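You operate a simulated robot arm through the tools that you are given. There is no shell and no other tool. Be economical: measure what you need, move in short steps, check, and stop when the job is done.

Carry out the task below with a simulated two-armed robot. There is one attempt and no reset: what you move stays moved.

JOB
Take the red weight on the packing bench top and put it away on the long shelf. Count the yellow width gauges on the packing bench top, then put as many of the black rolls from the packing bench top on the small pallet. Take the black pad and leave it on the top of the reel cart. The order is free. Set down upright: red weight, black roll.

Only the result counts: the job must be done as asked and must still hold three seconds after the hand-in. Knocking over, shifting, dropping, spilling or breaking anything else fails it.

ROBOT AND FRAMES
Two 7-joint arms with fingered hands on one trunk, on a base that drives. Base frame: it is fixed to the floor where the robot stands at the start and does not move with it; the origin is under the middle of the robot, x ahead of it, y to its left, z up; the surface under the hand at the start is at about z = 860. Units: mm, degrees, N and s.
The left shoulder is at the start at [80, 241, 1545], the right one opposite. With the tool pointing down near the work surface each hand reaches from about 240 to 960 mm from the robot's upright axis, wherever it stands, measured 20 degrees to its own side. Places, roughly: black pad [-500, 8000, 750]; black roll [750, 1000, 1000]; long shelf (17x198 cm) [-2620, 6320, 940]; small pallet [500, -300, 900]; top of the reel cart (34x20 cm) [-1220, 5180, 1000]; yellow width gauge [1000, 750, 1000]. Payload 4.9 kg a hand.
The TCP of each hand is the grasp point between the finger pads, 32 mm short of the fingertips. In the tool frame z runs along the fingers and y along their closing line. Largest opening 200 mm; the body of the gripper starts 89 mm behind the TCP. The gripper is a hand of 4 fingers: y runs from the thumb to the fingers, the wrist lies at [0, 0, -267] in the tool frame, and closing takes about 1.5 s.
Orientation is that of the tool frame in the base frame, as a unit quaternion [x, y, z, w]. With the fingers straight down and closing along the base's y, the tool's x points along the base's -x, its y along +y and its z along -z.

CONTROLS
- The arms move only by the tool play_rows. It takes "left_increments", "right_increments" or both (then of equal length, played together; a hand with none holds still); each is a list of rows, each an object of numbers (a shift or turn left out is 0, a gripper value left out holds the last): "claw": the opening, from 0 (shut) to 1 (fully open); "dx", "dy", "dz": the shift along the tool's x, y, z in units of 300 mm (1.0 is 300 mm); "ax", "ay", "az": the turn, a rotation vector about the tool's x, y, z in units of 45 degrees (1.0 is 45 degrees). In form: [{"claw": .., "dx": .., "dy": .., "dz": .., "ax": .., "ay": .., "az": ..}, ...]. A call has 1 to 8 rows; each row is the pose to reach, as a shift and turn from the pose commanded when the call began, along the tool's axes at that moment. A call with a number of a shift or a turn outside -1 to 1 is refused whole. A row lasts 0.2 s, in which the tool goes at most 50 mm and 8.6 degrees; a call with a longer step from one row to the next is refused whole, and so is a gripper value outside its range. Where a pose cannot be reached the arm comes as near as it can. A force on the tool above 40 N (or 10 N above the force at the start of the call, whichever is more), or a blocked arm, ends the call early, and 0.2 s more pass. Each finger travels about 72 mm/s and halts on what it meets, pressing with about 27 N; the grip force reading is that of the motor and also rises with nothing between the fingers. The clock runs only during rows and for 0.2 s after the last one: add rows that repeat a pose to give the fingers time. It gives the time, the measured TCP pose, the force on the tool (base axes), the opening and the grip force at its end, in the units of the frame above (readings bear some noise), with the torque about the TCP (base axes, N m) and any sound that the robot's microphone picked up.
- Cameras (640 x 400 px; columns grow to the right, rows downward): "scene" is now at [102.3, -11.7, 1692]; the picture's right is [-0.15, -0.99, 0.00], its down [-0.81, 0.12, -0.58] and it looks along [0.57, -0.09, -0.81] (base axes); focal length 247 px, centre (320, 200). "left" rides on the left gripper at [-69, -69, -116] in its tool frame; the picture's right is [0.71, -0.71, 0.00], its down [0.54, 0.54, -0.64] and it looks along [0.46, 0.45, 0.77] (tool axes); focal length 226 px, centre (320, 200). "right" rides on the right gripper at [69, -69, -116] in its tool frame; the picture's right is [0.71, 0.71, 0.00], its down [-0.54, 0.54, -0.64] and it looks along [-0.45, 0.45, 0.77] (tool axes); focal length 226 px, centre (320, 200). There is no depth. A picture from a camera that has moved, and an enlarged one, comes with that camera's place and axes in the base frame and with its lens.
- grab_frame(camera): a new picture of that camera. It takes no simulated time.
- raise_lower(by): slides the trunk up (or, below 0, down) by that many mm; the arms and the scene camera ride with it, the base frame stays. It gives what a move gives, with no picture.
- roll_base(legs): drives the robot by 1 to 6 legs, each [ahead, left, turn to the left] in mm, mm and degrees, along the robot's own axes; the way and the turn of a leg run together, so that a leg with both is an arc; at most 1500 mm and 180 degrees a leg. The arms and the cameras ride along, it lands a little off, and it stops where it bumps. It gives what a move gives.
- grasp_type(shape, hand): the hand has 4 fingers and takes this shape, open, in about a second: jaw (thumb against the fingers, like two jaws); tri (thumb and two fingers); tip (a fingertip pinch); poke (one finger out to press); point (the index stretched); flat (the hand flat); cup (the hand cupped); fist (a fist). The gripper value then closes the fingers along that shape, each until it touches; the sizes above hold for jaw. It gives what a move gives, with no picture.
- aim_head(pan, tilt): turns the head with the scene camera to pan (to the left, within 86 degrees either way) and tilt (down, from -29 to 69), counted from straight ahead of the robot. It gives what a move gives.
- zoom(camera, box): a new picture of the part [left, top, right, bottom] of that camera's present view, enlarged. It takes no simulated time.
- job_done(): hands the job in; it is judged then, once.

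Go step by step. Nothing tells you exact positions but the pictures and the camera data: compare them with the known pose of the tool, close in by small moves and look again before you grip or let go. The budget is 165 turns and 138 pictures, counting those below and the enlarged ones. Unless the task says otherwise, let go and move clear before handing in, and close with one line.

The tools are called as a command line: name --argument value ..., lists and objects as JSON in quotes. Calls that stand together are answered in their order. play_rows: Moves the arms, as the interface text tells. Its arguments: {"type":"object","properties":{"left_increments":{"type":"array","items":{"type":"object","properties":{"claw":{"type":"number"},"dx":{"type":"number"},"dy":{"type":"number"},"dz":{"type":"number"},"ax":{"type":"number"},"ay":{"type":"number"},"az":{"type":"number"}}}},"right_increments":{"type":"array","items":{"type":"object","properties":{"claw":{"type":"number"},"dx":{"type":"number"},"dy":{"type":"number"},"dz":{"type":"number"},"ax":{"type":"number"},"ay":{"type":"number"},"az":{"type":"number"}}}}},"required":[]} The other tools are called the same way: raise_lower (by) slides the trunk up or down; grasp_type (shape, hand) gives the hand a shape; roll_base (legs) drives the base; aim_head (pan, tilt) turns the head that bears the scene camera; grab_frame (camera) takes a picture; zoom (camera, box) takes an enlarged picture of a part of a camera's view; job_done () hands the job in.

At the start:

```text
time: 0.0
left_position: [410.6, 418.9, 1158.2]
left_orientation: [0.001, 1.0, 0.0, 0.0]
left_wrist_force: [1.3, 0.2, -0.5]
left_ft_torque: [-0.01, 0.01, 0.0]
left_gripper_width: 199.9
left_gripper_force: 0.0
left_shape: jaw
right_position: [798.8, -10.0, 1188.3]
right_orientation: [0.0, 1.0, 0.001, 0.0]
right_wrist_force: [-0.4, 0.0, 0.0]
right_ft_torque: [0.02, 0.0, -0.06]
right_gripper_width: 199.6
right_gripper_force: 0.0
right_shape: jaw
trunk travel left (down, up): [-452.0, 388.0]
robot x, y, heading: [0.2, 0.8, 0.2]
head pan, tilt: [-8.6, 54.5]
```

scene: 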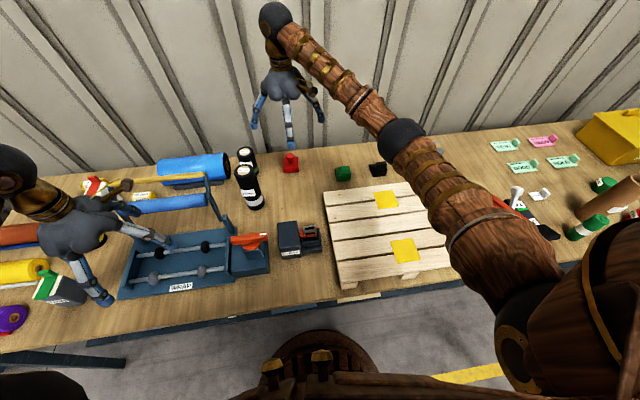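
right: 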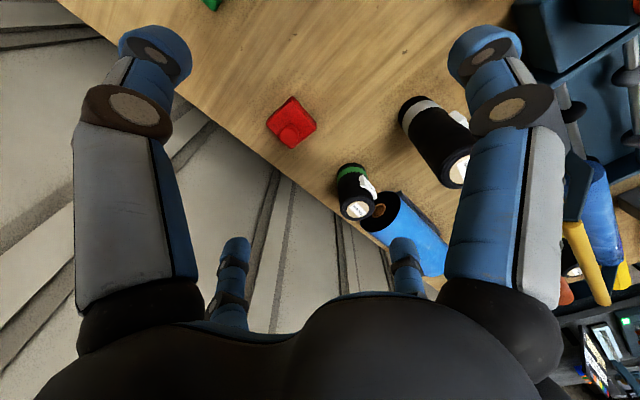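
left: 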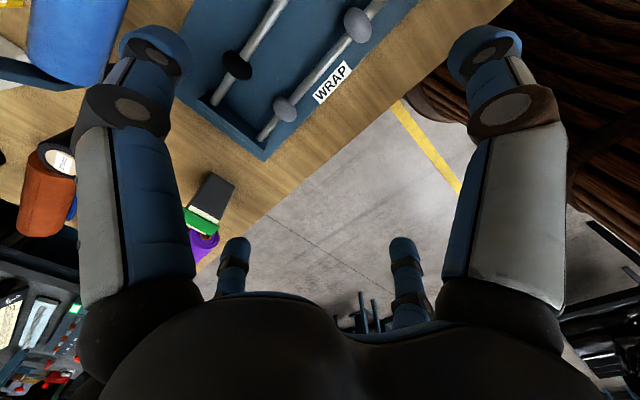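

I see the packing bench with a pallet, a red weight, black rolls and other things. I look around to count the gauges and rolls.

zoom --camera "scene" --box '[200, 120, 420, 280]'

aim_head --pan 45 --tilt 45

grab_frame --camera "scene"

aim_head --pan -50 --tilt 45

grab_frame --camera "scene"

```text
2.50 times, centred on (310, 200) of scene
camera zoom: at [102.3, -11.7, 1692.0], right [-0.15, -0.99, 0.0], down [-0.81, 0.12, -0.58], along [0.57, -0.09, -0.81], focal length 618 px, centre (345, 200)
```

zoom: 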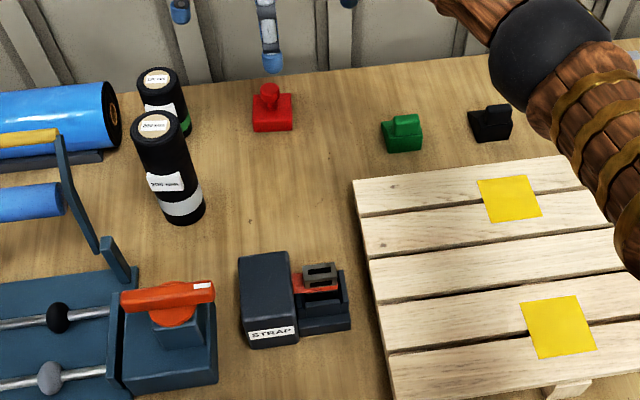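

```text
time: 1.2
left_position: [412.7, 417.7, 1158.5]
left_orientation: [0.0, 1.0, 0.0, 0.0]
left_wrist_force: [0.0, 0.4, 0.7]
left_ft_torque: [0.03, -0.01, 0.01]
left_gripper_width: 200.1
left_gripper_force: 0.1
left_shape: jaw
right_position: [799.9, -10.8, 1187.6]
right_orientation: [0.0, 1.0, 0.0, 0.0]
right_wrist_force: [0.3, -0.2, -0.9]
right_ft_torque: [-0.02, 0.02, 0.01]
right_gripper_width: 199.8
right_gripper_force: 0.1
right_shape: jaw
trunk travel left (down, up): [-452.0, 388.0]
robot x, y, heading: [-0.2, 1.7, 0.1]
head pan, tilt: [45.0, 45.0]
```

```text
133 pictures are left
camera scene: at [88.1, 56.7, 1704.9], right [0.71, -0.71, 0.0], down [-0.5, -0.5, -0.71], along [0.5, 0.5, -0.71], focal length 247 px, centre (320, 200)
```

scene: 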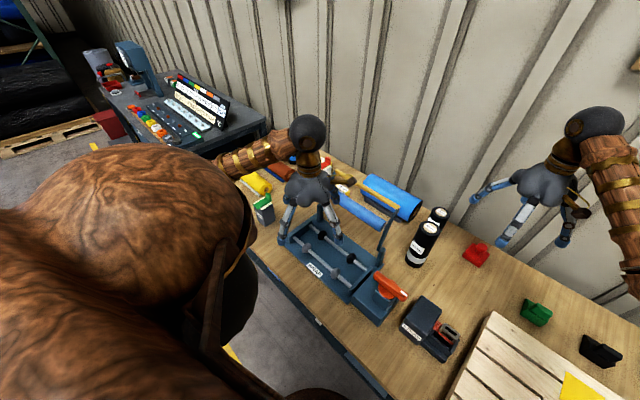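

```text
time: 2.9
left_position: [411.3, 418.7, 1159.3]
left_orientation: [0.0, 1.0, -0.001, 0.0]
left_wrist_force: [-0.2, -0.6, 0.8]
left_ft_torque: [-0.02, -0.01, 0.02]
left_gripper_width: 199.9
left_gripper_force: 0.1
left_shape: jaw
right_position: [798.5, -9.9, 1187.4]
right_orientation: [0.0, 1.0, 0.0, 0.0]
right_wrist_force: [0.6, 0.3, 0.8]
right_ft_torque: [0.0, -0.06, 0.0]
right_gripper_width: 199.7
right_gripper_force: 0.1
right_shape: jaw
trunk travel left (down, up): [-452.0, 388.0]
robot x, y, heading: [-1.6, -3.3, 0.2]
head pan, tilt: [-50.0, 45.0]
```

```text
132 pictures are left
camera scene: at [82.9, -63.0, 1704.9], right [-0.77, -0.64, 0.0], down [-0.46, 0.54, -0.71], along [0.45, -0.54, -0.71], focal length 247 px, centre (320, 200)
```

scene: 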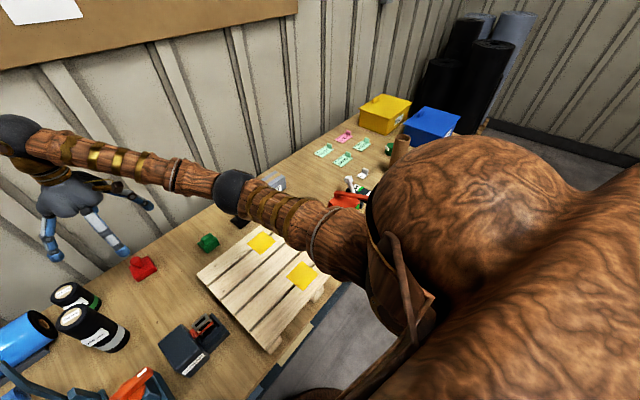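

I zoom into the bench's left and right ends to identify gauges.

zoom --camera "scene" --box '[290, 80, 450, 210]'

aim_head --pan 35 --tilt 50

zoom --camera "scene" --box '[160, 120, 400, 270]'

grab_frame --camera "left"

```text
3.08 times, centred on (370, 145) of scene
camera zoom: at [82.9, -63.0, 1704.9], right [-0.77, -0.64, 0.0], down [-0.46, 0.54, -0.71], along [0.45, -0.54, -0.71], focal length 760 px, centre (166, 369)
```

zoom: 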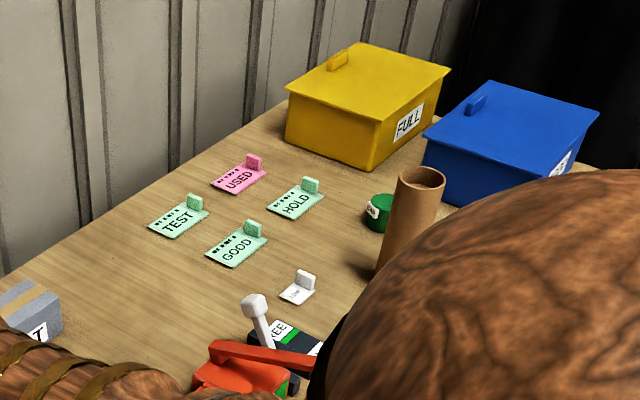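

```text
time: 4.5
left_position: [411.9, 418.9, 1157.5]
left_orientation: [0.0, 1.0, 0.0, 0.0]
left_wrist_force: [-0.1, -0.1, 0.6]
left_ft_torque: [0.03, -0.01, 0.0]
left_gripper_width: 200.0
left_gripper_force: 0.1
left_shape: jaw
right_position: [799.4, -10.1, 1188.0]
right_orientation: [0.0, 1.0, 0.0, 0.0]
right_wrist_force: [-0.2, 0.8, 0.2]
right_ft_torque: [0.01, 0.03, 0.02]
right_gripper_width: 200.2
right_gripper_force: 0.0
right_shape: jaw
trunk travel left (down, up): [-452.0, 388.0]
robot x, y, heading: [-0.7, 1.8, 0.1]
head pan, tilt: [35.0, 50.0]
```

```text
2.67 times, centred on (280, 195) of scene
camera zoom: at [93.7, 43.3, 1698.0], right [0.57, -0.82, 0.0], down [-0.63, -0.44, -0.64], along [0.53, 0.37, -0.77], focal length 659 px, centre (427, 213)
```

zoom: 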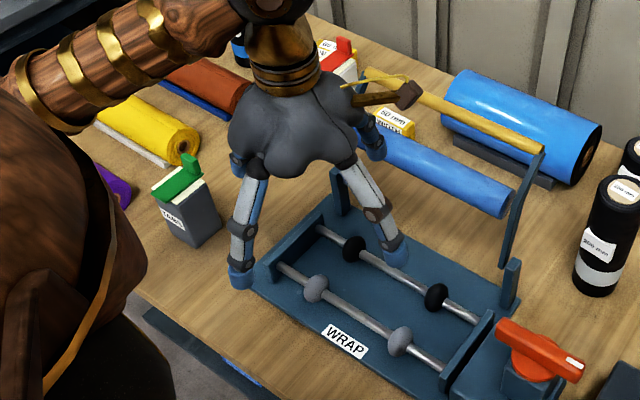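

```text
129 pictures are left
camera left: at [481.4, 349.9, 1273.8], right [-0.71, -0.71, 0.0], down [-0.54, 0.54, 0.64], along [-0.46, 0.45, -0.77], focal length 226 px, centre (320, 200)
```

left: 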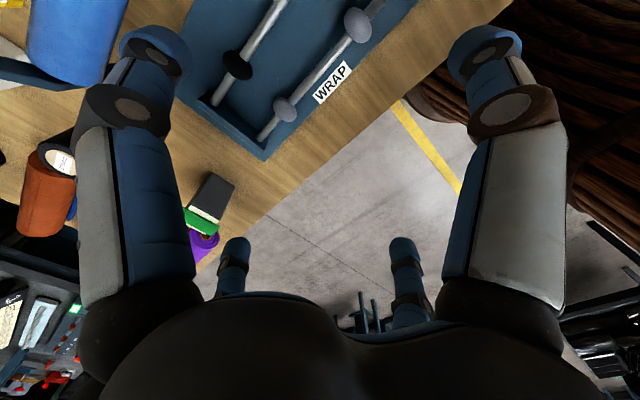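

The label "50 mm" on a yellow piece behind the left hand looks like a width gauge. I raise the trunk and slide the base left for a better view.

raise_lower --by 300

roll_base --legs '[[-100, 0, 0], [0, 700, 0]]'

aim_head --pan 0 --tilt 50

grab_frame --camera "scene"

grab_frame --camera "right"

```text
time: 7.5
left_position: [411.0, 417.3, 1457.9]
left_orientation: [0.0, 1.0, 0.0, 0.0]
left_wrist_force: [-0.6, -0.5, -0.1]
left_ft_torque: [-0.01, -0.03, -0.02]
left_gripper_width: 199.9
left_gripper_force: 0.1
left_shape: jaw
right_position: [798.8, -9.6, 1487.8]
right_orientation: [0.0, 1.0, 0.0, 0.001]
right_wrist_force: [0.0, -0.6, 0.2]
right_ft_torque: [0.01, 0.0, 0.0]
right_gripper_width: 200.0
right_gripper_force: 0.1
right_shape: jaw
trunk travel left (down, up): [-752.0, 88.0]
robot x, y, heading: [0.2, -0.1, 0.1]
head pan, tilt: [35.0, 50.0]
```

```text
time: 12.1
left_position: [312.0, 1108.7, 1458.3]
left_orientation: [0.0, 1.0, 0.001, 0.0]
left_wrist_force: [0.1, -0.1, 0.5]
left_ft_torque: [0.03, -0.03, 0.01]
left_gripper_width: 199.7
left_gripper_force: 0.0
left_shape: jaw
right_position: [700.0, 681.1, 1488.5]
right_orientation: [0.0, 1.0, 0.0, 0.001]
right_wrist_force: [-0.6, -0.7, -0.1]
right_ft_torque: [0.02, -0.03, -0.02]
right_gripper_width: 200.5
right_gripper_force: 0.0
right_shape: jaw
trunk travel left (down, up): [-752.0, 88.0]
robot x, y, heading: [-101.2, 691.6, 0.1]
head pan, tilt: [35.0, 50.0]
```

```text
time: 13.1
left_position: [312.2, 1110.6, 1457.1]
left_orientation: [0.0, 1.0, 0.0, 0.001]
left_wrist_force: [-0.5, 0.4, 0.2]
left_ft_torque: [-0.01, 0.02, -0.02]
left_gripper_width: 199.9
left_gripper_force: 0.0
left_shape: jaw
right_position: [700.8, 683.2, 1486.8]
right_orientation: [0.0, 1.0, 0.0, 0.0]
right_wrist_force: [-0.2, -0.9, 0.5]
right_ft_torque: [0.03, 0.0, 0.02]
right_gripper_width: 199.9
right_gripper_force: 0.0
right_shape: jaw
trunk travel left (down, up): [-752.0, 88.0]
robot x, y, heading: [-101.9, 691.3, -0.0]
head pan, tilt: [0.0, 50.0]
```

```text
128 pictures are left
camera scene: at [8.3, 692.0, 1998.0], right [0.0, -1.0, 0.0], down [-0.77, 0.0, -0.64], along [0.64, 0.0, -0.77], focal length 247 px, centre (320, 200)
```

scene: 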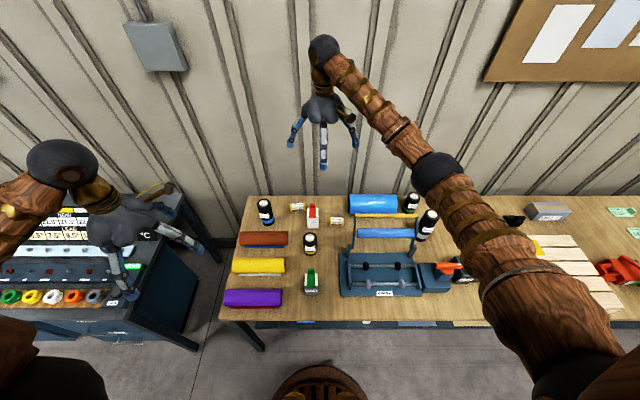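

```text
127 pictures are left
camera right: at [630.1, 613.8, 1604.6], right [-0.71, 0.71, 0.0], down [0.54, 0.54, 0.64], along [0.45, 0.45, -0.77], focal length 226 px, centre (320, 200)
```

right: 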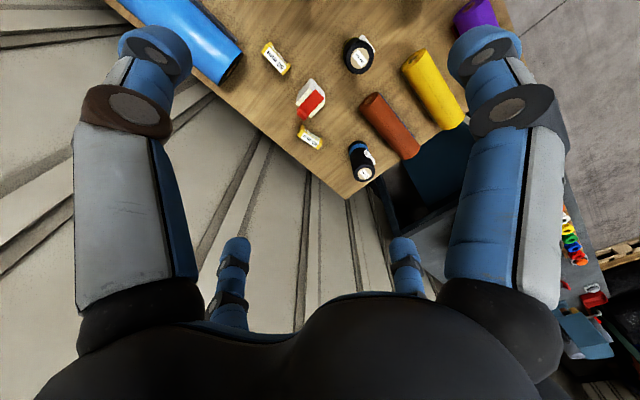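

I see two yellow blocks and more black rolls at the left end; zooming in.

zoom --camera "right" --box '[200, 0, 420, 200]'

zoom --camera "scene" --box '[220, 170, 460, 320]'

zoom --camera "scene" --box '[440, 180, 640, 320]'

```text
2.00 times, centred on (310, 100) of right
camera zoom: at [630.1, 613.8, 1604.6], right [-0.71, 0.71, 0.0], down [0.54, 0.54, 0.64], along [0.45, 0.45, -0.77], focal length 452 px, centre (340, 400)
```

zoom: 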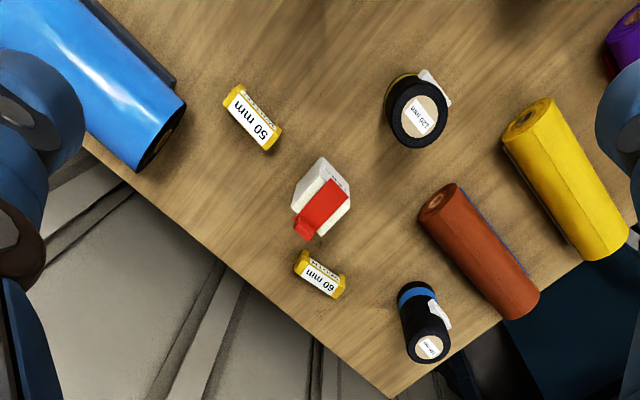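

```text
2.67 times, centred on (340, 245) of scene
camera zoom: at [8.3, 692.0, 1998.0], right [0.0, -1.0, 0.0], down [-0.77, 0.0, -0.64], along [0.64, 0.0, -0.77], focal length 659 px, centre (267, 80)
```

zoom: 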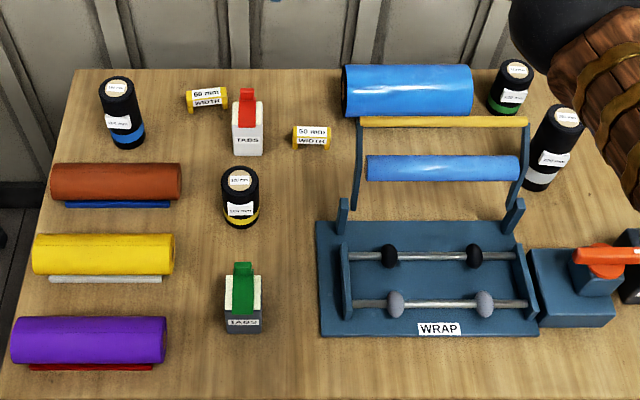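

```text
2.86 times, centred on (540, 250) of scene
camera zoom: at [8.3, 692.0, 1998.0], right [0.0, -1.0, 0.0], down [-0.77, 0.0, -0.64], along [0.64, 0.0, -0.77], focal length 706 px, centre (-309, 57)
```

zoom: 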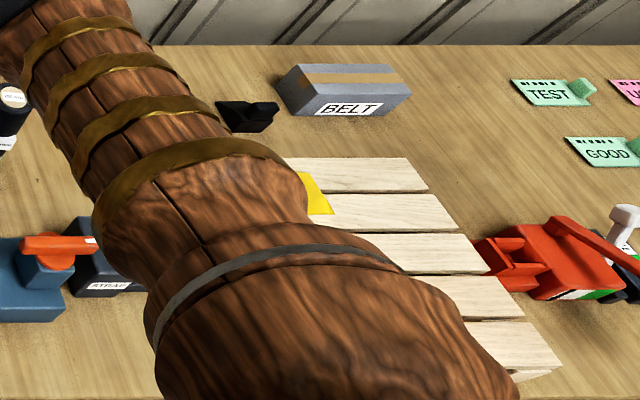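

Two yellow gauges (60 mm and 50 mm) are visible at the left end, and four upright black rolls. I reposition toward the grey- and green-banded rolls and check the rest of the bench for hidden gauges.

roll_base --legs '[[0, -340, 0], [100, 0, 0]]'

raise_lower --by -240

grab_frame --camera "right"

aim_head --pan -10 --tilt 50

grab_frame --camera "scene"

```text
time: 16.1
left_position: [392.9, 774.9, 1461.6]
left_orientation: [-0.005, 1.0, 0.0, 0.005]
left_wrist_force: [-1.6, -0.2, 0.9]
left_ft_torque: [-0.06, -0.14, 0.0]
left_gripper_width: 200.1
left_gripper_force: 0.1
left_shape: jaw
right_position: [784.8, 350.3, 1495.7]
right_orientation: [-0.006, 1.0, 0.0, 0.005]
right_wrist_force: [-1.9, 0.1, 0.0]
right_ft_torque: [-0.02, -0.12, 0.0]
right_gripper_width: 199.9
right_gripper_force: 0.0
right_shape: jaw
trunk travel left (down, up): [-752.0, 88.0]
robot x, y, heading: [-1.4, 348.1, 0.5]
head pan, tilt: [0.0, 50.0]
```

```text
time: 18.6
left_position: [405.2, 774.2, 1218.1]
left_orientation: [-0.005, 1.0, 0.0, 0.0]
left_wrist_force: [0.2, 0.6, -0.7]
left_ft_torque: [0.0, 0.02, -0.01]
left_gripper_width: 200.0
left_gripper_force: 0.3
left_shape: jaw
right_position: [797.8, 348.8, 1249.6]
right_orientation: [-0.005, 1.0, 0.0, 0.0]
right_wrist_force: [0.9, -0.2, -0.6]
right_ft_torque: [0.02, -0.02, 0.01]
right_gripper_width: 200.0
right_gripper_force: 0.1
right_shape: jaw
trunk travel left (down, up): [-512.0, 328.0]
robot x, y, heading: [-5.0, 349.4, 0.6]
head pan, tilt: [0.0, 50.0]
```

```text
123 pictures are left
camera right: at [728.2, 279.5, 1365.1], right [-0.71, 0.7, 0.0], down [0.54, 0.55, 0.64], along [0.45, 0.46, -0.77], focal length 226 px, centre (320, 200)
```

right: 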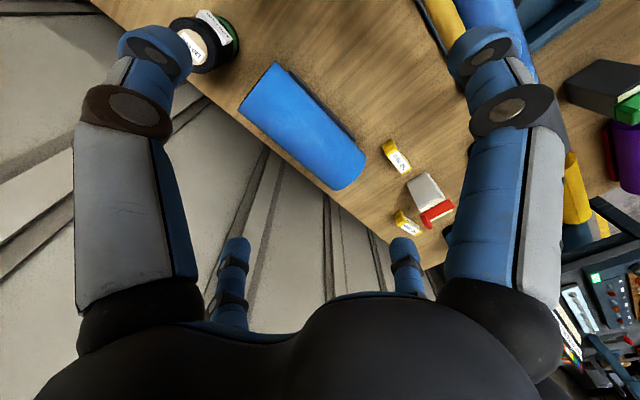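

```text
time: 19.3
left_position: [404.7, 773.2, 1216.8]
left_orientation: [-0.005, 1.0, 0.0, 0.001]
left_wrist_force: [0.0, -0.8, -0.1]
left_ft_torque: [0.01, -0.02, 0.01]
left_gripper_width: 199.8
left_gripper_force: 0.0
left_shape: jaw
right_position: [797.3, 350.4, 1248.8]
right_orientation: [-0.005, 1.0, 0.0, 0.0]
right_wrist_force: [-0.3, 0.0, 0.8]
right_ft_torque: [-0.01, 0.03, 0.0]
right_gripper_width: 200.0
right_gripper_force: 0.1
right_shape: jaw
trunk travel left (down, up): [-512.0, 328.0]
robot x, y, heading: [-1.0, 354.1, 0.6]
head pan, tilt: [-10.0, 50.0]
```

```text
122 pictures are left
camera scene: at [104.4, 337.8, 1758.0], right [-0.16, -0.99, 0.0], down [-0.76, 0.12, -0.64], along [0.63, -0.1, -0.77], focal length 247 px, centre (320, 200)
```

scene: 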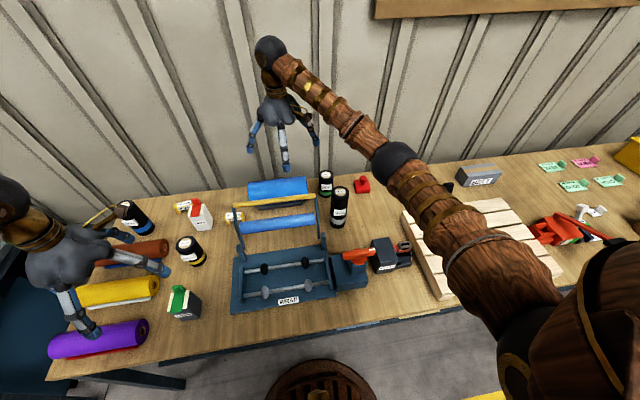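

Nothing is hidden behind the blue roll. Now I measure the grey and green rolls.

zoom --camera "scene" --box '[270, 150, 430, 250]'

```text
4.00 times, centred on (350, 200) of scene
camera zoom: at [104.4, 337.8, 1758.0], right [-0.16, -0.99, 0.0], down [-0.76, 0.12, -0.64], along [0.63, -0.1, -0.77], focal length 988 px, centre (200, 200)
```

zoom: 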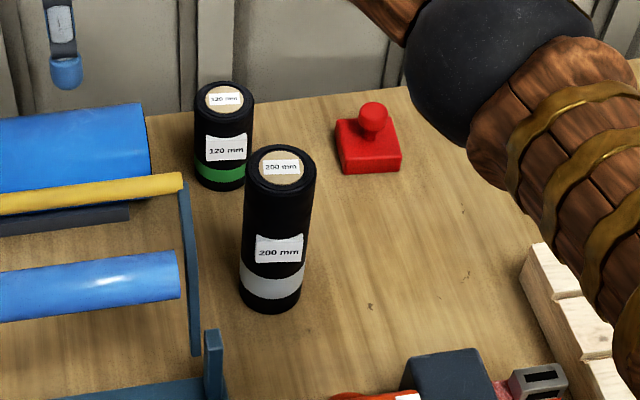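

The grey roll stands at about (700, 165) with top near z 1060, the green one at about (885, 187) with top near 980. I move the right hand above the grey one with the opening reduced.

play_rows --right_increments '[{"dx": 0.065, "dy": -0.127, "claw": 0.6}, {"dx": 0.13, "dy": -0.254}, {"dx": 0.196, "dy": -0.38}, {"dx": 0.26, "dy": -0.507}, {"dx": 0.327, "dy": -0.633}, {"dx": 0.327, "dy": -0.633}, {"dx": 0.327, "dy": -0.633}]'

grab_frame --camera "right"

zoom --camera "scene" --box '[220, 80, 460, 250]'

```text
time: 20.9
left_position: [406.1, 774.7, 1218.0]
left_orientation: [-0.006, 1.0, -0.001, 0.0]
left_wrist_force: [-0.2, -0.1, 0.6]
left_ft_torque: [-0.03, 0.02, -0.01]
left_gripper_width: 200.2
left_gripper_force: 0.0
left_shape: jaw
right_position: [701.5, 158.0, 1248.4]
right_orientation: [-0.006, 1.0, 0.0, 0.0]
right_wrist_force: [0.3, 0.2, 0.7]
right_ft_torque: [0.01, -0.03, 0.04]
right_gripper_width: 120.6
right_gripper_force: 0.0
right_shape: jaw
trunk travel left (down, up): [-512.0, 328.0]
robot x, y, heading: [-0.2, 351.9, 0.4]
head pan, tilt: [-10.0, 50.0]
```

```text
120 pictures are left
camera right: at [632.8, 88.5, 1363.6], right [-0.72, 0.7, 0.0], down [0.54, 0.55, 0.64], along [0.45, 0.46, -0.77], focal length 226 px, centre (320, 200)
```

right: 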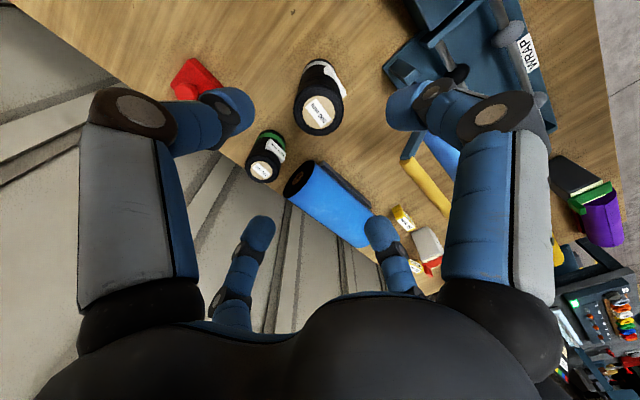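

```text
2.35 times, centred on (340, 165) of scene
camera zoom: at [105.4, 338.8, 1757.9], right [-0.16, -0.99, 0.0], down [-0.76, 0.12, -0.64], along [0.63, -0.11, -0.77], focal length 581 px, centre (273, 282)
```

zoom: 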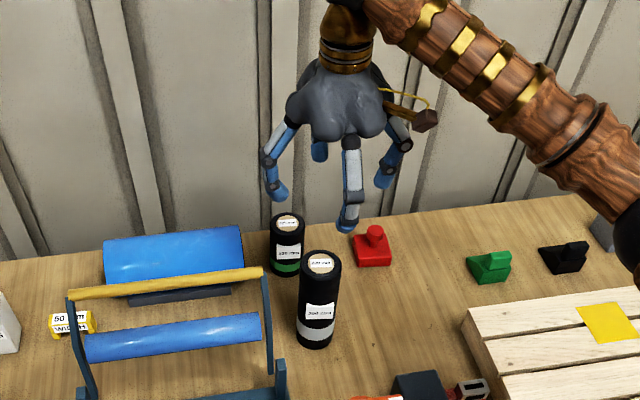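

The roll's top measures at (706, 164), consistent. I descend around it and close.

play_rows --right_increments '[{"dx": -0.017, "dy": 0.017, "dz": 0.12}, {"dx": -0.017, "dy": 0.017, "dz": 0.27}, {"dx": -0.017, "dy": 0.017, "dz": 0.42}, {"dx": -0.017, "dy": 0.017, "dz": 0.52}, {"dx": -0.017, "dy": 0.017, "dz": 0.62}, {"dx": -0.017, "dy": 0.017, "dz": 0.73}]'

grab_frame --camera "right"

zoom --camera "scene" --box '[250, 100, 450, 250]'

```text
time: 22.3
left_position: [406.1, 773.2, 1218.2]
left_orientation: [-0.004, 1.0, 0.0, 0.0]
left_wrist_force: [-0.4, 0.0, 0.0]
left_ft_torque: [-0.01, -0.03, 0.01]
left_gripper_width: 199.7
left_gripper_force: 0.1
left_shape: jaw
right_position: [707.8, 162.6, 1029.7]
right_orientation: [-0.006, 1.0, 0.0, 0.001]
right_wrist_force: [0.2, 0.2, -0.2]
right_ft_torque: [0.0, -0.04, 0.0]
right_gripper_width: 120.7
right_gripper_force: 0.2
right_shape: jaw
trunk travel left (down, up): [-512.0, 328.0]
robot x, y, heading: [1.2, 351.0, 0.6]
head pan, tilt: [-10.0, 50.0]
```

```text
118 pictures are left
camera right: at [638.4, 92.7, 1145.6], right [-0.71, 0.7, 0.0], down [0.54, 0.55, 0.64], along [0.45, 0.46, -0.77], focal length 226 px, centre (320, 200)
```

right: 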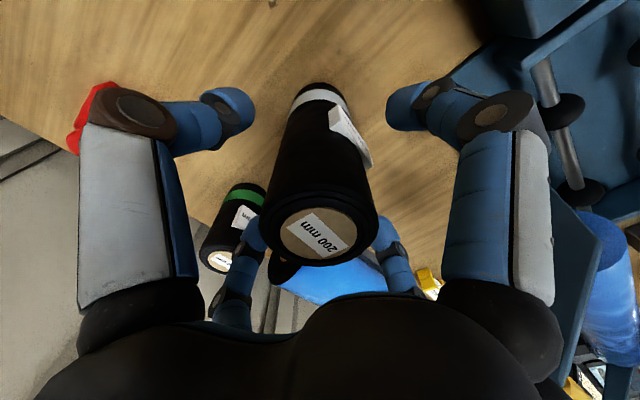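

```text
2.67 times, centred on (350, 175) of scene
camera zoom: at [104.8, 337.4, 1758.1], right [-0.16, -0.99, 0.0], down [-0.76, 0.13, -0.64], along [0.63, -0.1, -0.77], focal length 659 px, centre (240, 267)
```

zoom: 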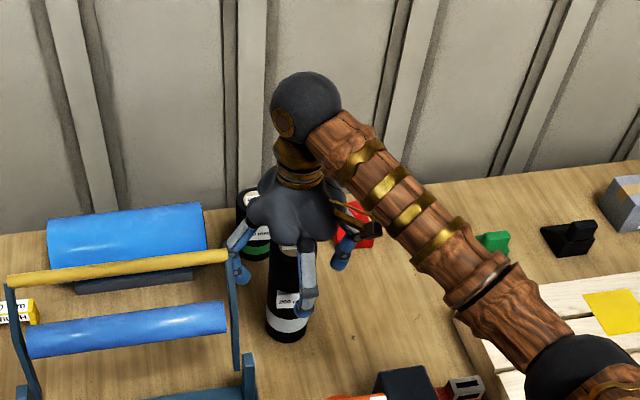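

The roll is centred between the fingers. I close now.

play_rows --right_increments '[{"claw": 0.0}, {"claw": 0.0}, {"claw": 0.0}, {"claw": 0.0}, {"claw": 0.0}, {"claw": 0.0}, {"claw": 0.0}]'

play_rows --right_increments '[{"dz": -0.05}, {"dz": -0.1}]'

grab_frame --camera "right"

```text
time: 23.9
left_position: [406.4, 773.7, 1218.2]
left_orientation: [-0.005, 1.0, 0.0, 0.0]
left_wrist_force: [0.3, -1.0, 0.5]
left_ft_torque: [0.0, 0.06, -0.02]
left_gripper_width: 200.0
left_gripper_force: 0.0
left_shape: jaw
right_position: [708.6, 162.7, 1030.1]
right_orientation: [-0.005, 1.0, 0.001, -0.001]
right_wrist_force: [-0.3, 0.3, 0.0]
right_ft_torque: [-0.06, 0.02, -0.03]
right_gripper_width: 61.5
right_gripper_force: 26.9
right_shape: jaw
trunk travel left (down, up): [-512.0, 328.0]
robot x, y, heading: [-1.1, 350.6, 0.5]
head pan, tilt: [-10.0, 50.0]
```

```text
time: 24.5
left_position: [405.5, 773.6, 1217.4]
left_orientation: [-0.006, 1.0, 0.0, 0.0]
left_wrist_force: [-0.4, -0.4, -0.9]
left_ft_torque: [-0.01, 0.01, 0.01]
left_gripper_width: 199.9
left_gripper_force: 0.1
left_shape: jaw
right_position: [706.7, 163.8, 1059.1]
right_orientation: [-0.005, 1.0, 0.0, -0.002]
right_wrist_force: [-1.1, -0.2, -7.6]
right_ft_torque: [0.0, 0.02, 0.04]
right_gripper_width: 61.4
right_gripper_force: 26.8
right_shape: jaw
trunk travel left (down, up): [-512.0, 328.0]
robot x, y, heading: [-1.9, 348.1, 0.4]
head pan, tilt: [-10.0, 50.0]
```

```text
116 pictures are left
camera right: at [638.1, 93.8, 1175.1], right [-0.71, 0.7, 0.0], down [0.54, 0.55, 0.64], along [0.45, 0.46, -0.77], focal length 226 px, centre (320, 200)
```

right: 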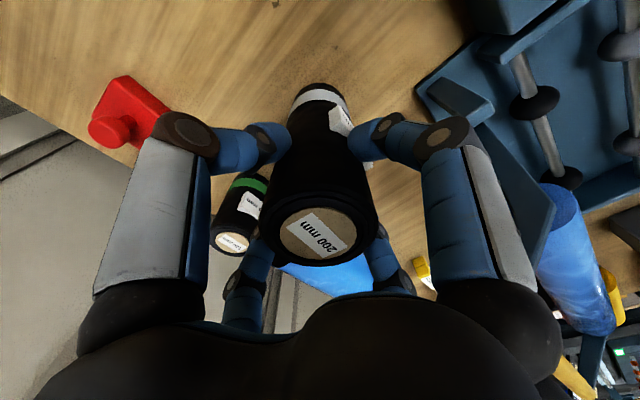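

The roll is held. I lift it and drive right to the pallet.

play_rows --right_increments '[{"dz": -0.16}, {"dz": -0.32}, {"dz": -0.48}, {"dz": -0.5}]'

roll_base --legs '[[0, -500, 0]]'

aim_head --pan -20 --tilt 55

grab_frame --camera "scene"

grab_frame --camera "right"

```text
time: 25.5
left_position: [405.7, 772.4, 1216.7]
left_orientation: [-0.004, 1.0, -0.001, -0.001]
left_wrist_force: [-0.3, 0.4, -0.2]
left_ft_torque: [0.01, 0.0, 0.0]
left_gripper_width: 199.5
left_gripper_force: 0.1
left_shape: jaw
right_position: [705.2, 163.1, 1207.7]
right_orientation: [-0.006, 1.0, 0.0, 0.0]
right_wrist_force: [-0.3, -0.1, -6.5]
right_ft_torque: [0.03, 0.01, 0.03]
right_gripper_width: 61.3
right_gripper_force: 27.0
right_shape: jaw
trunk travel left (down, up): [-512.0, 328.0]
robot x, y, heading: [-3.8, 352.7, 0.8]
head pan, tilt: [-10.0, 50.0]
```

```text
time: 28.4
left_position: [413.8, 272.0, 1217.7]
left_orientation: [-0.001, 1.0, -0.001, -0.001]
left_wrist_force: [-0.6, 0.3, -0.4]
left_ft_torque: [-0.02, -0.01, -0.03]
left_gripper_width: 200.0
left_gripper_force: 0.0
left_shape: jaw
right_position: [709.9, -339.8, 1208.6]
right_orientation: [-0.001, 1.0, -0.001, 0.0]
right_wrist_force: [0.1, -0.5, -6.3]
right_ft_torque: [-0.05, -0.02, -0.01]
right_gripper_width: 61.6
right_gripper_force: 27.2
right_shape: jaw
trunk travel left (down, up): [-512.0, 328.0]
robot x, y, heading: [-0.5, -148.8, 0.1]
head pan, tilt: [-10.0, 50.0]
```

```text
time: 29.1
left_position: [411.1, 271.0, 1218.9]
left_orientation: [0.0, 1.0, 0.0, 0.0]
left_wrist_force: [-0.4, -0.4, 0.4]
left_ft_torque: [0.0, -0.03, -0.03]
left_gripper_width: 199.9
left_gripper_force: 0.0
left_shape: jaw
right_position: [708.6, -341.5, 1208.1]
right_orientation: [-0.001, 1.0, 0.0, -0.001]
right_wrist_force: [-0.8, -0.8, -7.9]
right_ft_torque: [0.05, 0.02, -0.01]
right_gripper_width: 61.8
right_gripper_force: 27.0
right_shape: jaw
trunk travel left (down, up): [-512.0, 328.0]
robot x, y, heading: [-1.3, -148.4, 0.4]
head pan, tilt: [-20.0, 55.0]
```

```text
115 pictures are left
camera scene: at [100.5, -173.8, 1751.4], right [-0.34, -0.94, 0.0], down [-0.77, 0.28, -0.57], along [0.54, -0.19, -0.82], focal length 247 px, centre (320, 200)
```

scene: 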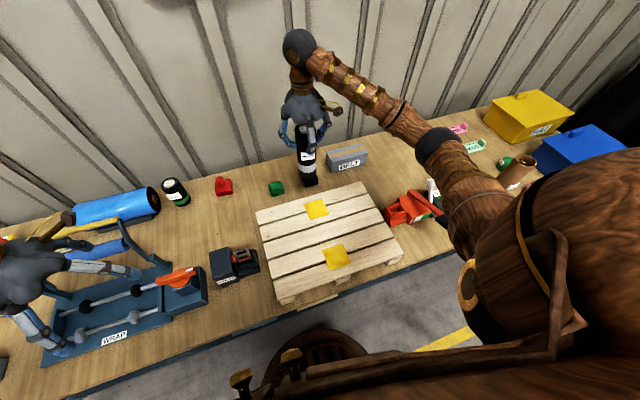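

```text
114 pictures are left
camera right: at [638.9, -410.9, 1325.0], right [-0.71, 0.71, 0.0], down [0.54, 0.54, 0.64], along [0.45, 0.46, -0.77], focal length 226 px, centre (320, 200)
```

right: 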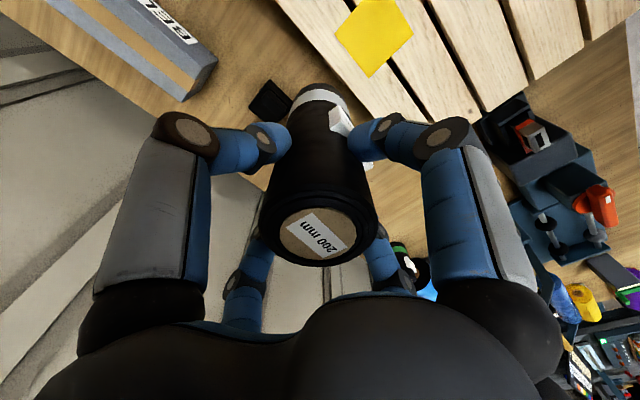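

The mark farther from me is at about (604, −334), pallet top near z 930. I move the roll over it and come down part of the way.

play_rows --right_increments '[{"dx": 0.12, "dy": 0.01}, {"dx": 0.24, "dy": 0.02}, {"dx": 0.35, "dy": 0.023}, {"dx": 0.35, "dy": 0.023, "dz": 0.1}, {"dx": 0.35, "dy": 0.023, "dz": 0.2}, {"dx": 0.35, "dy": 0.023, "dz": 0.26}]'

zoom --camera "scene" --box '[230, 120, 430, 310]'

grab_frame --camera "right"

```text
time: 30.5
left_position: [411.8, 270.6, 1217.6]
left_orientation: [-0.001, 1.0, 0.0, 0.001]
left_wrist_force: [-0.4, -1.1, -0.2]
left_ft_torque: [-0.01, -0.03, -0.05]
left_gripper_width: 199.9
left_gripper_force: 0.1
left_shape: jaw
right_position: [602.4, -334.9, 1131.1]
right_orientation: [-0.001, 1.0, 0.0, 0.0]
right_wrist_force: [-0.3, 0.0, -6.9]
right_ft_torque: [-0.02, 0.0, 0.0]
right_gripper_width: 61.4
right_gripper_force: 27.5
right_shape: jaw
trunk travel left (down, up): [-512.0, 328.0]
robot x, y, heading: [-0.9, -148.2, 0.1]
head pan, tilt: [-20.0, 55.0]
```

```text
2.11 times, centred on (330, 215) of scene
camera zoom: at [99.9, -173.8, 1751.5], right [-0.34, -0.94, 0.0], down [-0.77, 0.28, -0.57], along [0.54, -0.2, -0.82], focal length 520 px, centre (299, 168)
```

zoom: 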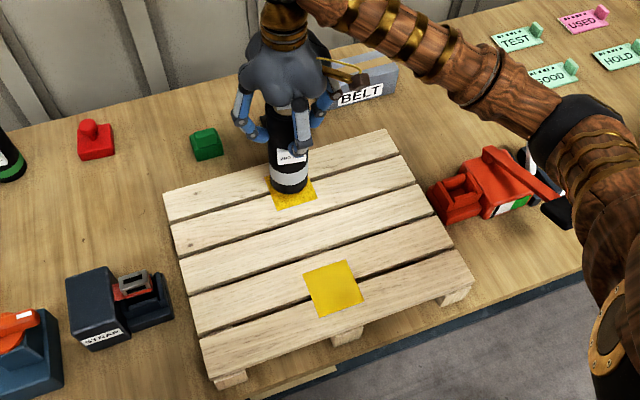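

```text
112 pictures are left
camera right: at [532.6, -404.0, 1246.9], right [-0.71, 0.71, 0.0], down [0.54, 0.54, 0.64], along [0.45, 0.46, -0.77], focal length 226 px, centre (320, 200)
```

right: 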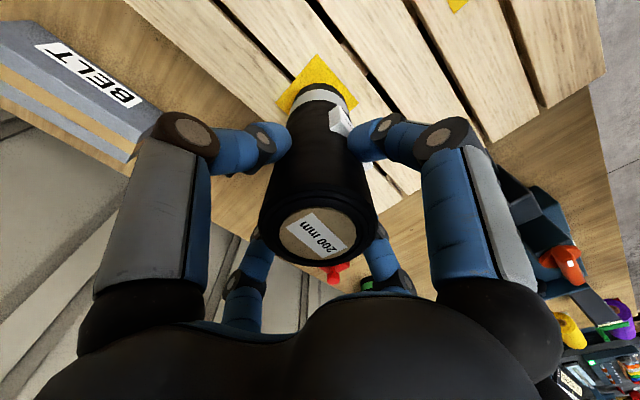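

It is over the mark. I lower slowly to contact.

play_rows --right_increments '[{"dz": 0.03}, {"dz": 0.05}, {"dz": 0.065}, {"dz": 0.08}, {"dz": 0.09}, {"dz": 0.1}, {"dz": 0.11}]'

```text
time: 32.1
left_position: [410.7, 271.5, 1217.6]
left_orientation: [-0.001, 1.0, 0.0, 0.001]
left_wrist_force: [-0.3, 0.1, -0.5]
left_ft_torque: [-0.03, -0.02, -0.01]
left_gripper_width: 200.0
left_gripper_force: 0.0
left_shape: jaw
right_position: [602.5, -335.8, 1098.5]
right_orientation: [-0.001, 1.0, 0.0, 0.0]
right_wrist_force: [1.2, 1.7, 2.6]
right_ft_torque: [-0.02, -0.09, 0.05]
right_gripper_width: 61.5
right_gripper_force: 26.7
right_shape: jaw
trunk travel left (down, up): [-512.0, 328.0]
robot x, y, heading: [3.8, -149.4, -0.0]
head pan, tilt: [-20.0, 55.0]
```

Contact is made (force rose about 10 N). I open and retreat upward.

play_rows --right_increments '[{"claw": 0.4}, {"claw": 0.6}, {"claw": 0.6}, {"claw": 0.6}, {"claw": 0.6}]'

play_rows --right_increments '[{"dz": -0.12}, {"dz": -0.27}, {"dz": -0.42}, {"dz": -0.5}]'

grab_frame --camera "right"

```text
time: 33.3
left_position: [412.0, 271.1, 1218.0]
left_orientation: [-0.001, 1.0, 0.0, 0.0]
left_wrist_force: [-0.6, 0.7, 0.2]
left_ft_torque: [0.02, -0.02, 0.02]
left_gripper_width: 200.1
left_gripper_force: 0.1
left_shape: jaw
right_position: [602.9, -336.8, 1098.0]
right_orientation: [-0.001, 1.0, 0.0, 0.001]
right_wrist_force: [0.1, -0.4, 0.6]
right_ft_torque: [0.01, 0.02, 0.04]
right_gripper_width: 119.4
right_gripper_force: 0.0
right_shape: jaw
trunk travel left (down, up): [-512.0, 328.0]
robot x, y, heading: [0.4, -144.9, 0.1]
head pan, tilt: [-20.0, 55.0]
```

```text
time: 34.3
left_position: [411.4, 271.8, 1218.5]
left_orientation: [-0.001, 1.0, 0.001, 0.0]
left_wrist_force: [0.3, -1.4, -0.5]
left_ft_torque: [0.0, -0.05, -0.03]
left_gripper_width: 199.8
left_gripper_force: 0.0
left_shape: jaw
right_position: [604.0, -335.4, 1248.9]
right_orientation: [-0.001, 1.0, 0.0, -0.001]
right_wrist_force: [0.4, 0.2, 0.3]
right_ft_torque: [0.03, -0.02, 0.0]
right_gripper_width: 119.6
right_gripper_force: 0.0
right_shape: jaw
trunk travel left (down, up): [-512.0, 328.0]
robot x, y, heading: [-3.4, -147.0, 0.1]
head pan, tilt: [-20.0, 55.0]
```

```text
111 pictures are left
camera right: at [534.1, -404.1, 1365.5], right [-0.71, 0.71, 0.0], down [0.54, 0.54, 0.64], along [0.45, 0.46, -0.77], focal length 226 px, centre (320, 200)
```

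right: 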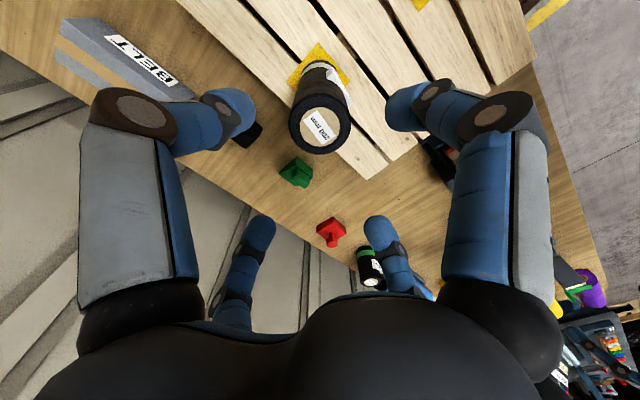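

The roll stands on the mark. I drive back left for the green-banded roll.

roll_base --legs '[[0, 490, 0]]'

play_rows --right_increments '[{"dx": -0.15, "dy": 0.02}, {"dx": -0.3, "dy": 0.04}, {"dx": -0.45, "dy": 0.06}, {"dx": -0.6, "dy": 0.08}, {"dx": -0.75, "dy": 0.1}, {"dx": -0.9, "dy": 0.1}]'

grab_frame --camera "right"

```text
time: 37.3
left_position: [408.8, 763.8, 1219.1]
left_orientation: [-0.001, 1.0, 0.0, 0.001]
left_wrist_force: [-0.5, -1.0, -0.3]
left_ft_torque: [0.03, -0.01, 0.03]
left_gripper_width: 199.9
left_gripper_force: 0.1
left_shape: jaw
right_position: [602.9, 159.0, 1248.7]
right_orientation: [-0.002, 1.0, 0.001, 0.001]
right_wrist_force: [0.3, -0.4, -0.4]
right_ft_torque: [0.01, -0.01, 0.01]
right_gripper_width: 119.6
right_gripper_force: 0.0
right_shape: jaw
trunk travel left (down, up): [-512.0, 328.0]
robot x, y, heading: [-3.4, 345.8, -0.0]
head pan, tilt: [-20.0, 55.0]
```

```text
time: 38.7
left_position: [411.2, 766.7, 1217.7]
left_orientation: [-0.002, 1.0, 0.0, -0.001]
left_wrist_force: [0.3, 0.1, 0.0]
left_ft_torque: [-0.03, 0.06, 0.0]
left_gripper_width: 199.8
left_gripper_force: 0.1
left_shape: jaw
right_position: [875.9, 193.7, 1248.9]
right_orientation: [-0.002, 1.0, -0.001, -0.001]
right_wrist_force: [-0.4, 0.0, -0.7]
right_ft_torque: [0.0, 0.01, 0.01]
right_gripper_width: 119.3
right_gripper_force: 0.0
right_shape: jaw
trunk travel left (down, up): [-512.0, 328.0]
robot x, y, heading: [-0.7, 345.7, 0.4]
head pan, tilt: [-20.0, 55.0]
```

```text
110 pictures are left
camera right: at [805.9, 124.3, 1366.3], right [-0.71, 0.7, 0.0], down [0.54, 0.55, 0.64], along [0.45, 0.46, -0.77], focal length 226 px, centre (320, 200)
```

right: 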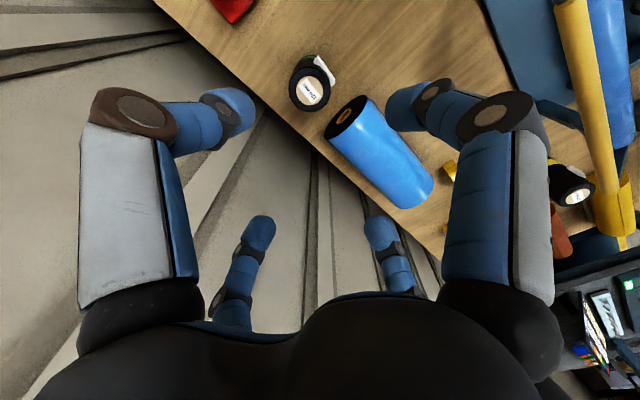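

The green-banded roll measures at (885, 185). I go down around it with a narrow opening.

play_rows --right_increments '[{"dx": -0.03, "dy": -0.033, "dz": 0.14, "claw": 0.5}, {"dx": -0.03, "dy": -0.033, "dz": 0.29}, {"dx": -0.03, "dy": -0.033, "dz": 0.44}, {"dx": -0.03, "dy": -0.033, "dz": 0.59}, {"dx": -0.03, "dy": -0.033, "dz": 0.72}, {"dx": -0.03, "dy": -0.033, "dz": 0.78}]'

grab_frame --camera "right"

```text
time: 40.1
left_position: [409.6, 765.7, 1217.5]
left_orientation: [-0.001, 1.0, 0.0, 0.0]
left_wrist_force: [-0.2, 0.1, 0.1]
left_ft_torque: [0.0, 0.01, 0.03]
left_gripper_width: 199.6
left_gripper_force: 0.0
left_shape: jaw
right_position: [880.6, 181.7, 1015.1]
right_orientation: [-0.003, 1.0, 0.0, 0.0]
right_wrist_force: [-0.2, -0.2, 0.2]
right_ft_torque: [-0.02, 0.03, -0.01]
right_gripper_width: 100.3
right_gripper_force: 0.0
right_shape: jaw
trunk travel left (down, up): [-512.0, 328.0]
robot x, y, heading: [-2.3, 345.2, 0.1]
head pan, tilt: [-20.0, 55.0]
```

```text
109 pictures are left
camera right: at [811.6, 112.7, 1131.1], right [-0.71, 0.7, 0.0], down [0.54, 0.54, 0.64], along [0.45, 0.46, -0.77], focal length 226 px, centre (320, 200)
```

right: 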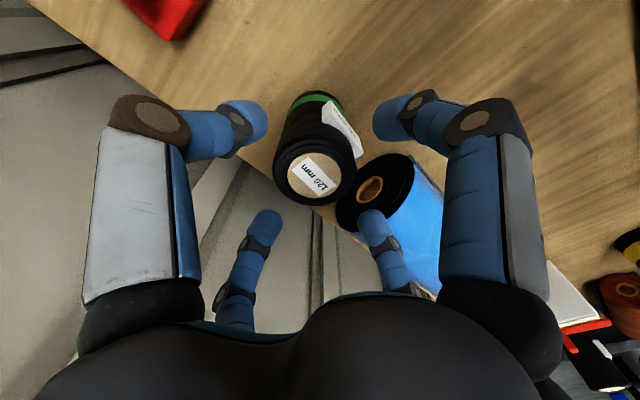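

Well aligned, with clearance to the film roll. I go down the rest and close.

play_rows --right_increments '[{"dx": -0.017, "dz": 0.08}, {"dx": -0.017, "dz": 0.16}, {"dx": -0.017, "dz": 0.225}]'

play_rows --right_increments '[{"claw": 0.3}, {"claw": 0.1}, {"claw": 0.0}, {"claw": 0.0}, {"claw": 0.0}, {"claw": 0.0}]'

play_rows --right_increments '[{"dz": -0.06}, {"dz": -0.16}, {"dz": -0.3}, {"dz": -0.45}, {"dz": -0.6}, {"dz": -0.75}, {"dz": -0.85}]'

grab_frame --camera "right"

```text
time: 40.9
left_position: [410.5, 764.2, 1219.0]
left_orientation: [-0.001, 1.0, 0.0, 0.0]
left_wrist_force: [0.0, -0.6, 0.1]
left_ft_torque: [0.02, 0.02, -0.02]
left_gripper_width: 200.1
left_gripper_force: 0.2
left_shape: jaw
right_position: [886.6, 179.4, 946.7]
right_orientation: [-0.002, 1.0, 0.0, 0.0]
right_wrist_force: [-0.2, -3.1, 1.0]
right_ft_torque: [0.2, -0.03, 0.01]
right_gripper_width: 99.5
right_gripper_force: 0.1
right_shape: jaw
trunk travel left (down, up): [-512.0, 328.0]
robot x, y, heading: [-0.4, 348.2, 0.3]
head pan, tilt: [-20.0, 55.0]
```

```text
time: 42.3
left_position: [411.1, 766.5, 1218.2]
left_orientation: [-0.002, 1.0, 0.0, 0.0]
left_wrist_force: [-0.2, 0.2, 0.0]
left_ft_torque: [0.02, -0.02, 0.03]
left_gripper_width: 199.7
left_gripper_force: 0.1
left_shape: jaw
right_position: [887.9, 180.8, 946.7]
right_orientation: [-0.003, 1.0, 0.0, 0.0]
right_wrist_force: [-0.5, 0.4, -0.3]
right_ft_torque: [-0.01, 0.01, -0.02]
right_gripper_width: 60.1
right_gripper_force: 26.9
right_shape: jaw
trunk travel left (down, up): [-512.0, 328.0]
robot x, y, heading: [0.7, 346.9, 0.3]
head pan, tilt: [-20.0, 55.0]
```

```text
time: 43.9
left_position: [410.3, 765.0, 1218.7]
left_orientation: [-0.002, 1.0, 0.0, 0.0]
left_wrist_force: [-0.5, -0.8, 0.7]
left_ft_torque: [0.0, -0.04, -0.04]
left_gripper_width: 199.8
left_gripper_force: 0.0
left_shape: jaw
right_position: [887.7, 181.4, 1202.9]
right_orientation: [-0.001, 1.0, 0.0, 0.0]
right_wrist_force: [-0.9, 0.0, -4.9]
right_ft_torque: [0.02, 0.04, 0.02]
right_gripper_width: 60.2
right_gripper_force: 27.0
right_shape: jaw
trunk travel left (down, up): [-512.0, 328.0]
robot x, y, heading: [2.5, 347.0, 0.0]
head pan, tilt: [-20.0, 55.0]
```

```text
108 pictures are left
camera right: at [817.2, 112.3, 1319.6], right [-0.71, 0.7, 0.0], down [0.54, 0.54, 0.64], along [0.45, 0.46, -0.77], focal length 226 px, centre (320, 200)
```

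right: 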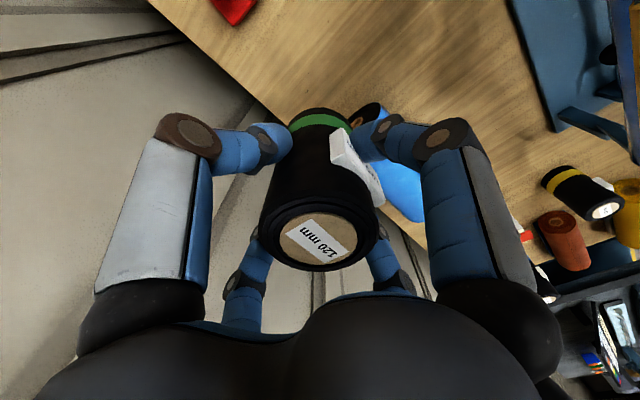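

The second roll is held. I retract it toward me, then drive right to the pallet.

play_rows --right_increments '[{"dx": 0.16, "dz": -0.05}, {"dx": 0.32, "dz": -0.1}, {"dx": 0.48, "dz": -0.1}, {"dx": 0.64, "dz": -0.1}, {"dx": 0.8, "dz": -0.1}, {"dx": 0.96, "dz": -0.1}]'

play_rows --right_increments '[{"dx": 0.16}, {"dx": 0.32}, {"dx": 0.48}, {"dx": 0.64}, {"dx": 0.68}]'

roll_base --legs '[[0, -505, 0]]'

grab_frame --camera "scene"

grab_frame --camera "right"

```text
refused: row 1 steps farther than a row can; nothing moved
```

```text
time: 45.1
left_position: [410.0, 764.9, 1217.3]
left_orientation: [-0.002, 1.0, 0.0, 0.0]
left_wrist_force: [-0.9, -0.4, 0.1]
left_ft_torque: [0.01, -0.03, -0.03]
left_gripper_width: 199.9
left_gripper_force: 0.1
left_shape: jaw
right_position: [682.2, 180.3, 1202.6]
right_orientation: [-0.001, 1.0, 0.0, -0.001]
right_wrist_force: [0.4, 0.8, -4.3]
right_ft_torque: [0.01, -0.02, -0.02]
right_gripper_width: 59.7
right_gripper_force: 26.7
right_shape: jaw
trunk travel left (down, up): [-512.0, 328.0]
robot x, y, heading: [0.7, 347.6, 0.2]
head pan, tilt: [-20.0, 55.0]
```

```text
time: 48.0
left_position: [411.1, 275.3, 1216.9]
left_orientation: [-0.006, 1.0, 0.0, 0.0]
left_wrist_force: [-0.6, 0.1, -1.0]
left_ft_torque: [-0.03, 0.0, -0.02]
left_gripper_width: 200.0
left_gripper_force: 0.0
left_shape: jaw
right_position: [687.6, -308.6, 1203.4]
right_orientation: [-0.007, 1.0, -0.001, 0.0]
right_wrist_force: [0.3, 0.7, -5.3]
right_ft_torque: [-0.01, 0.0, -0.01]
right_gripper_width: 60.0
right_gripper_force: 27.4
right_shape: jaw
trunk travel left (down, up): [-512.0, 328.0]
robot x, y, heading: [-2.5, -150.9, 0.9]
head pan, tilt: [-20.0, 55.0]
```

```text
107 pictures are left
camera scene: at [102.9, -172.9, 1751.4], right [-0.33, -0.94, 0.0], down [-0.77, 0.27, -0.57], along [0.54, -0.19, -0.82], focal length 247 px, centre (320, 200)
```

scene: 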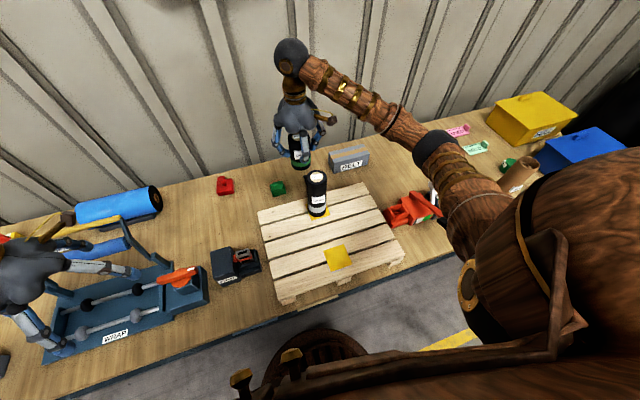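

```text
106 pictures are left
camera right: at [619.4, -377.7, 1318.9], right [-0.72, 0.7, 0.0], down [0.53, 0.55, 0.64], along [0.45, 0.46, -0.77], focal length 226 px, centre (320, 200)
```

right: 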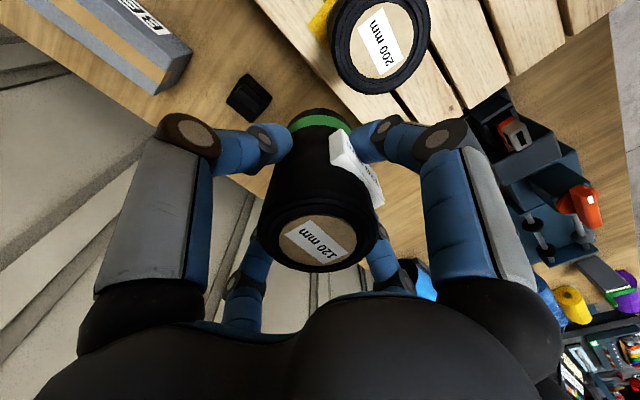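

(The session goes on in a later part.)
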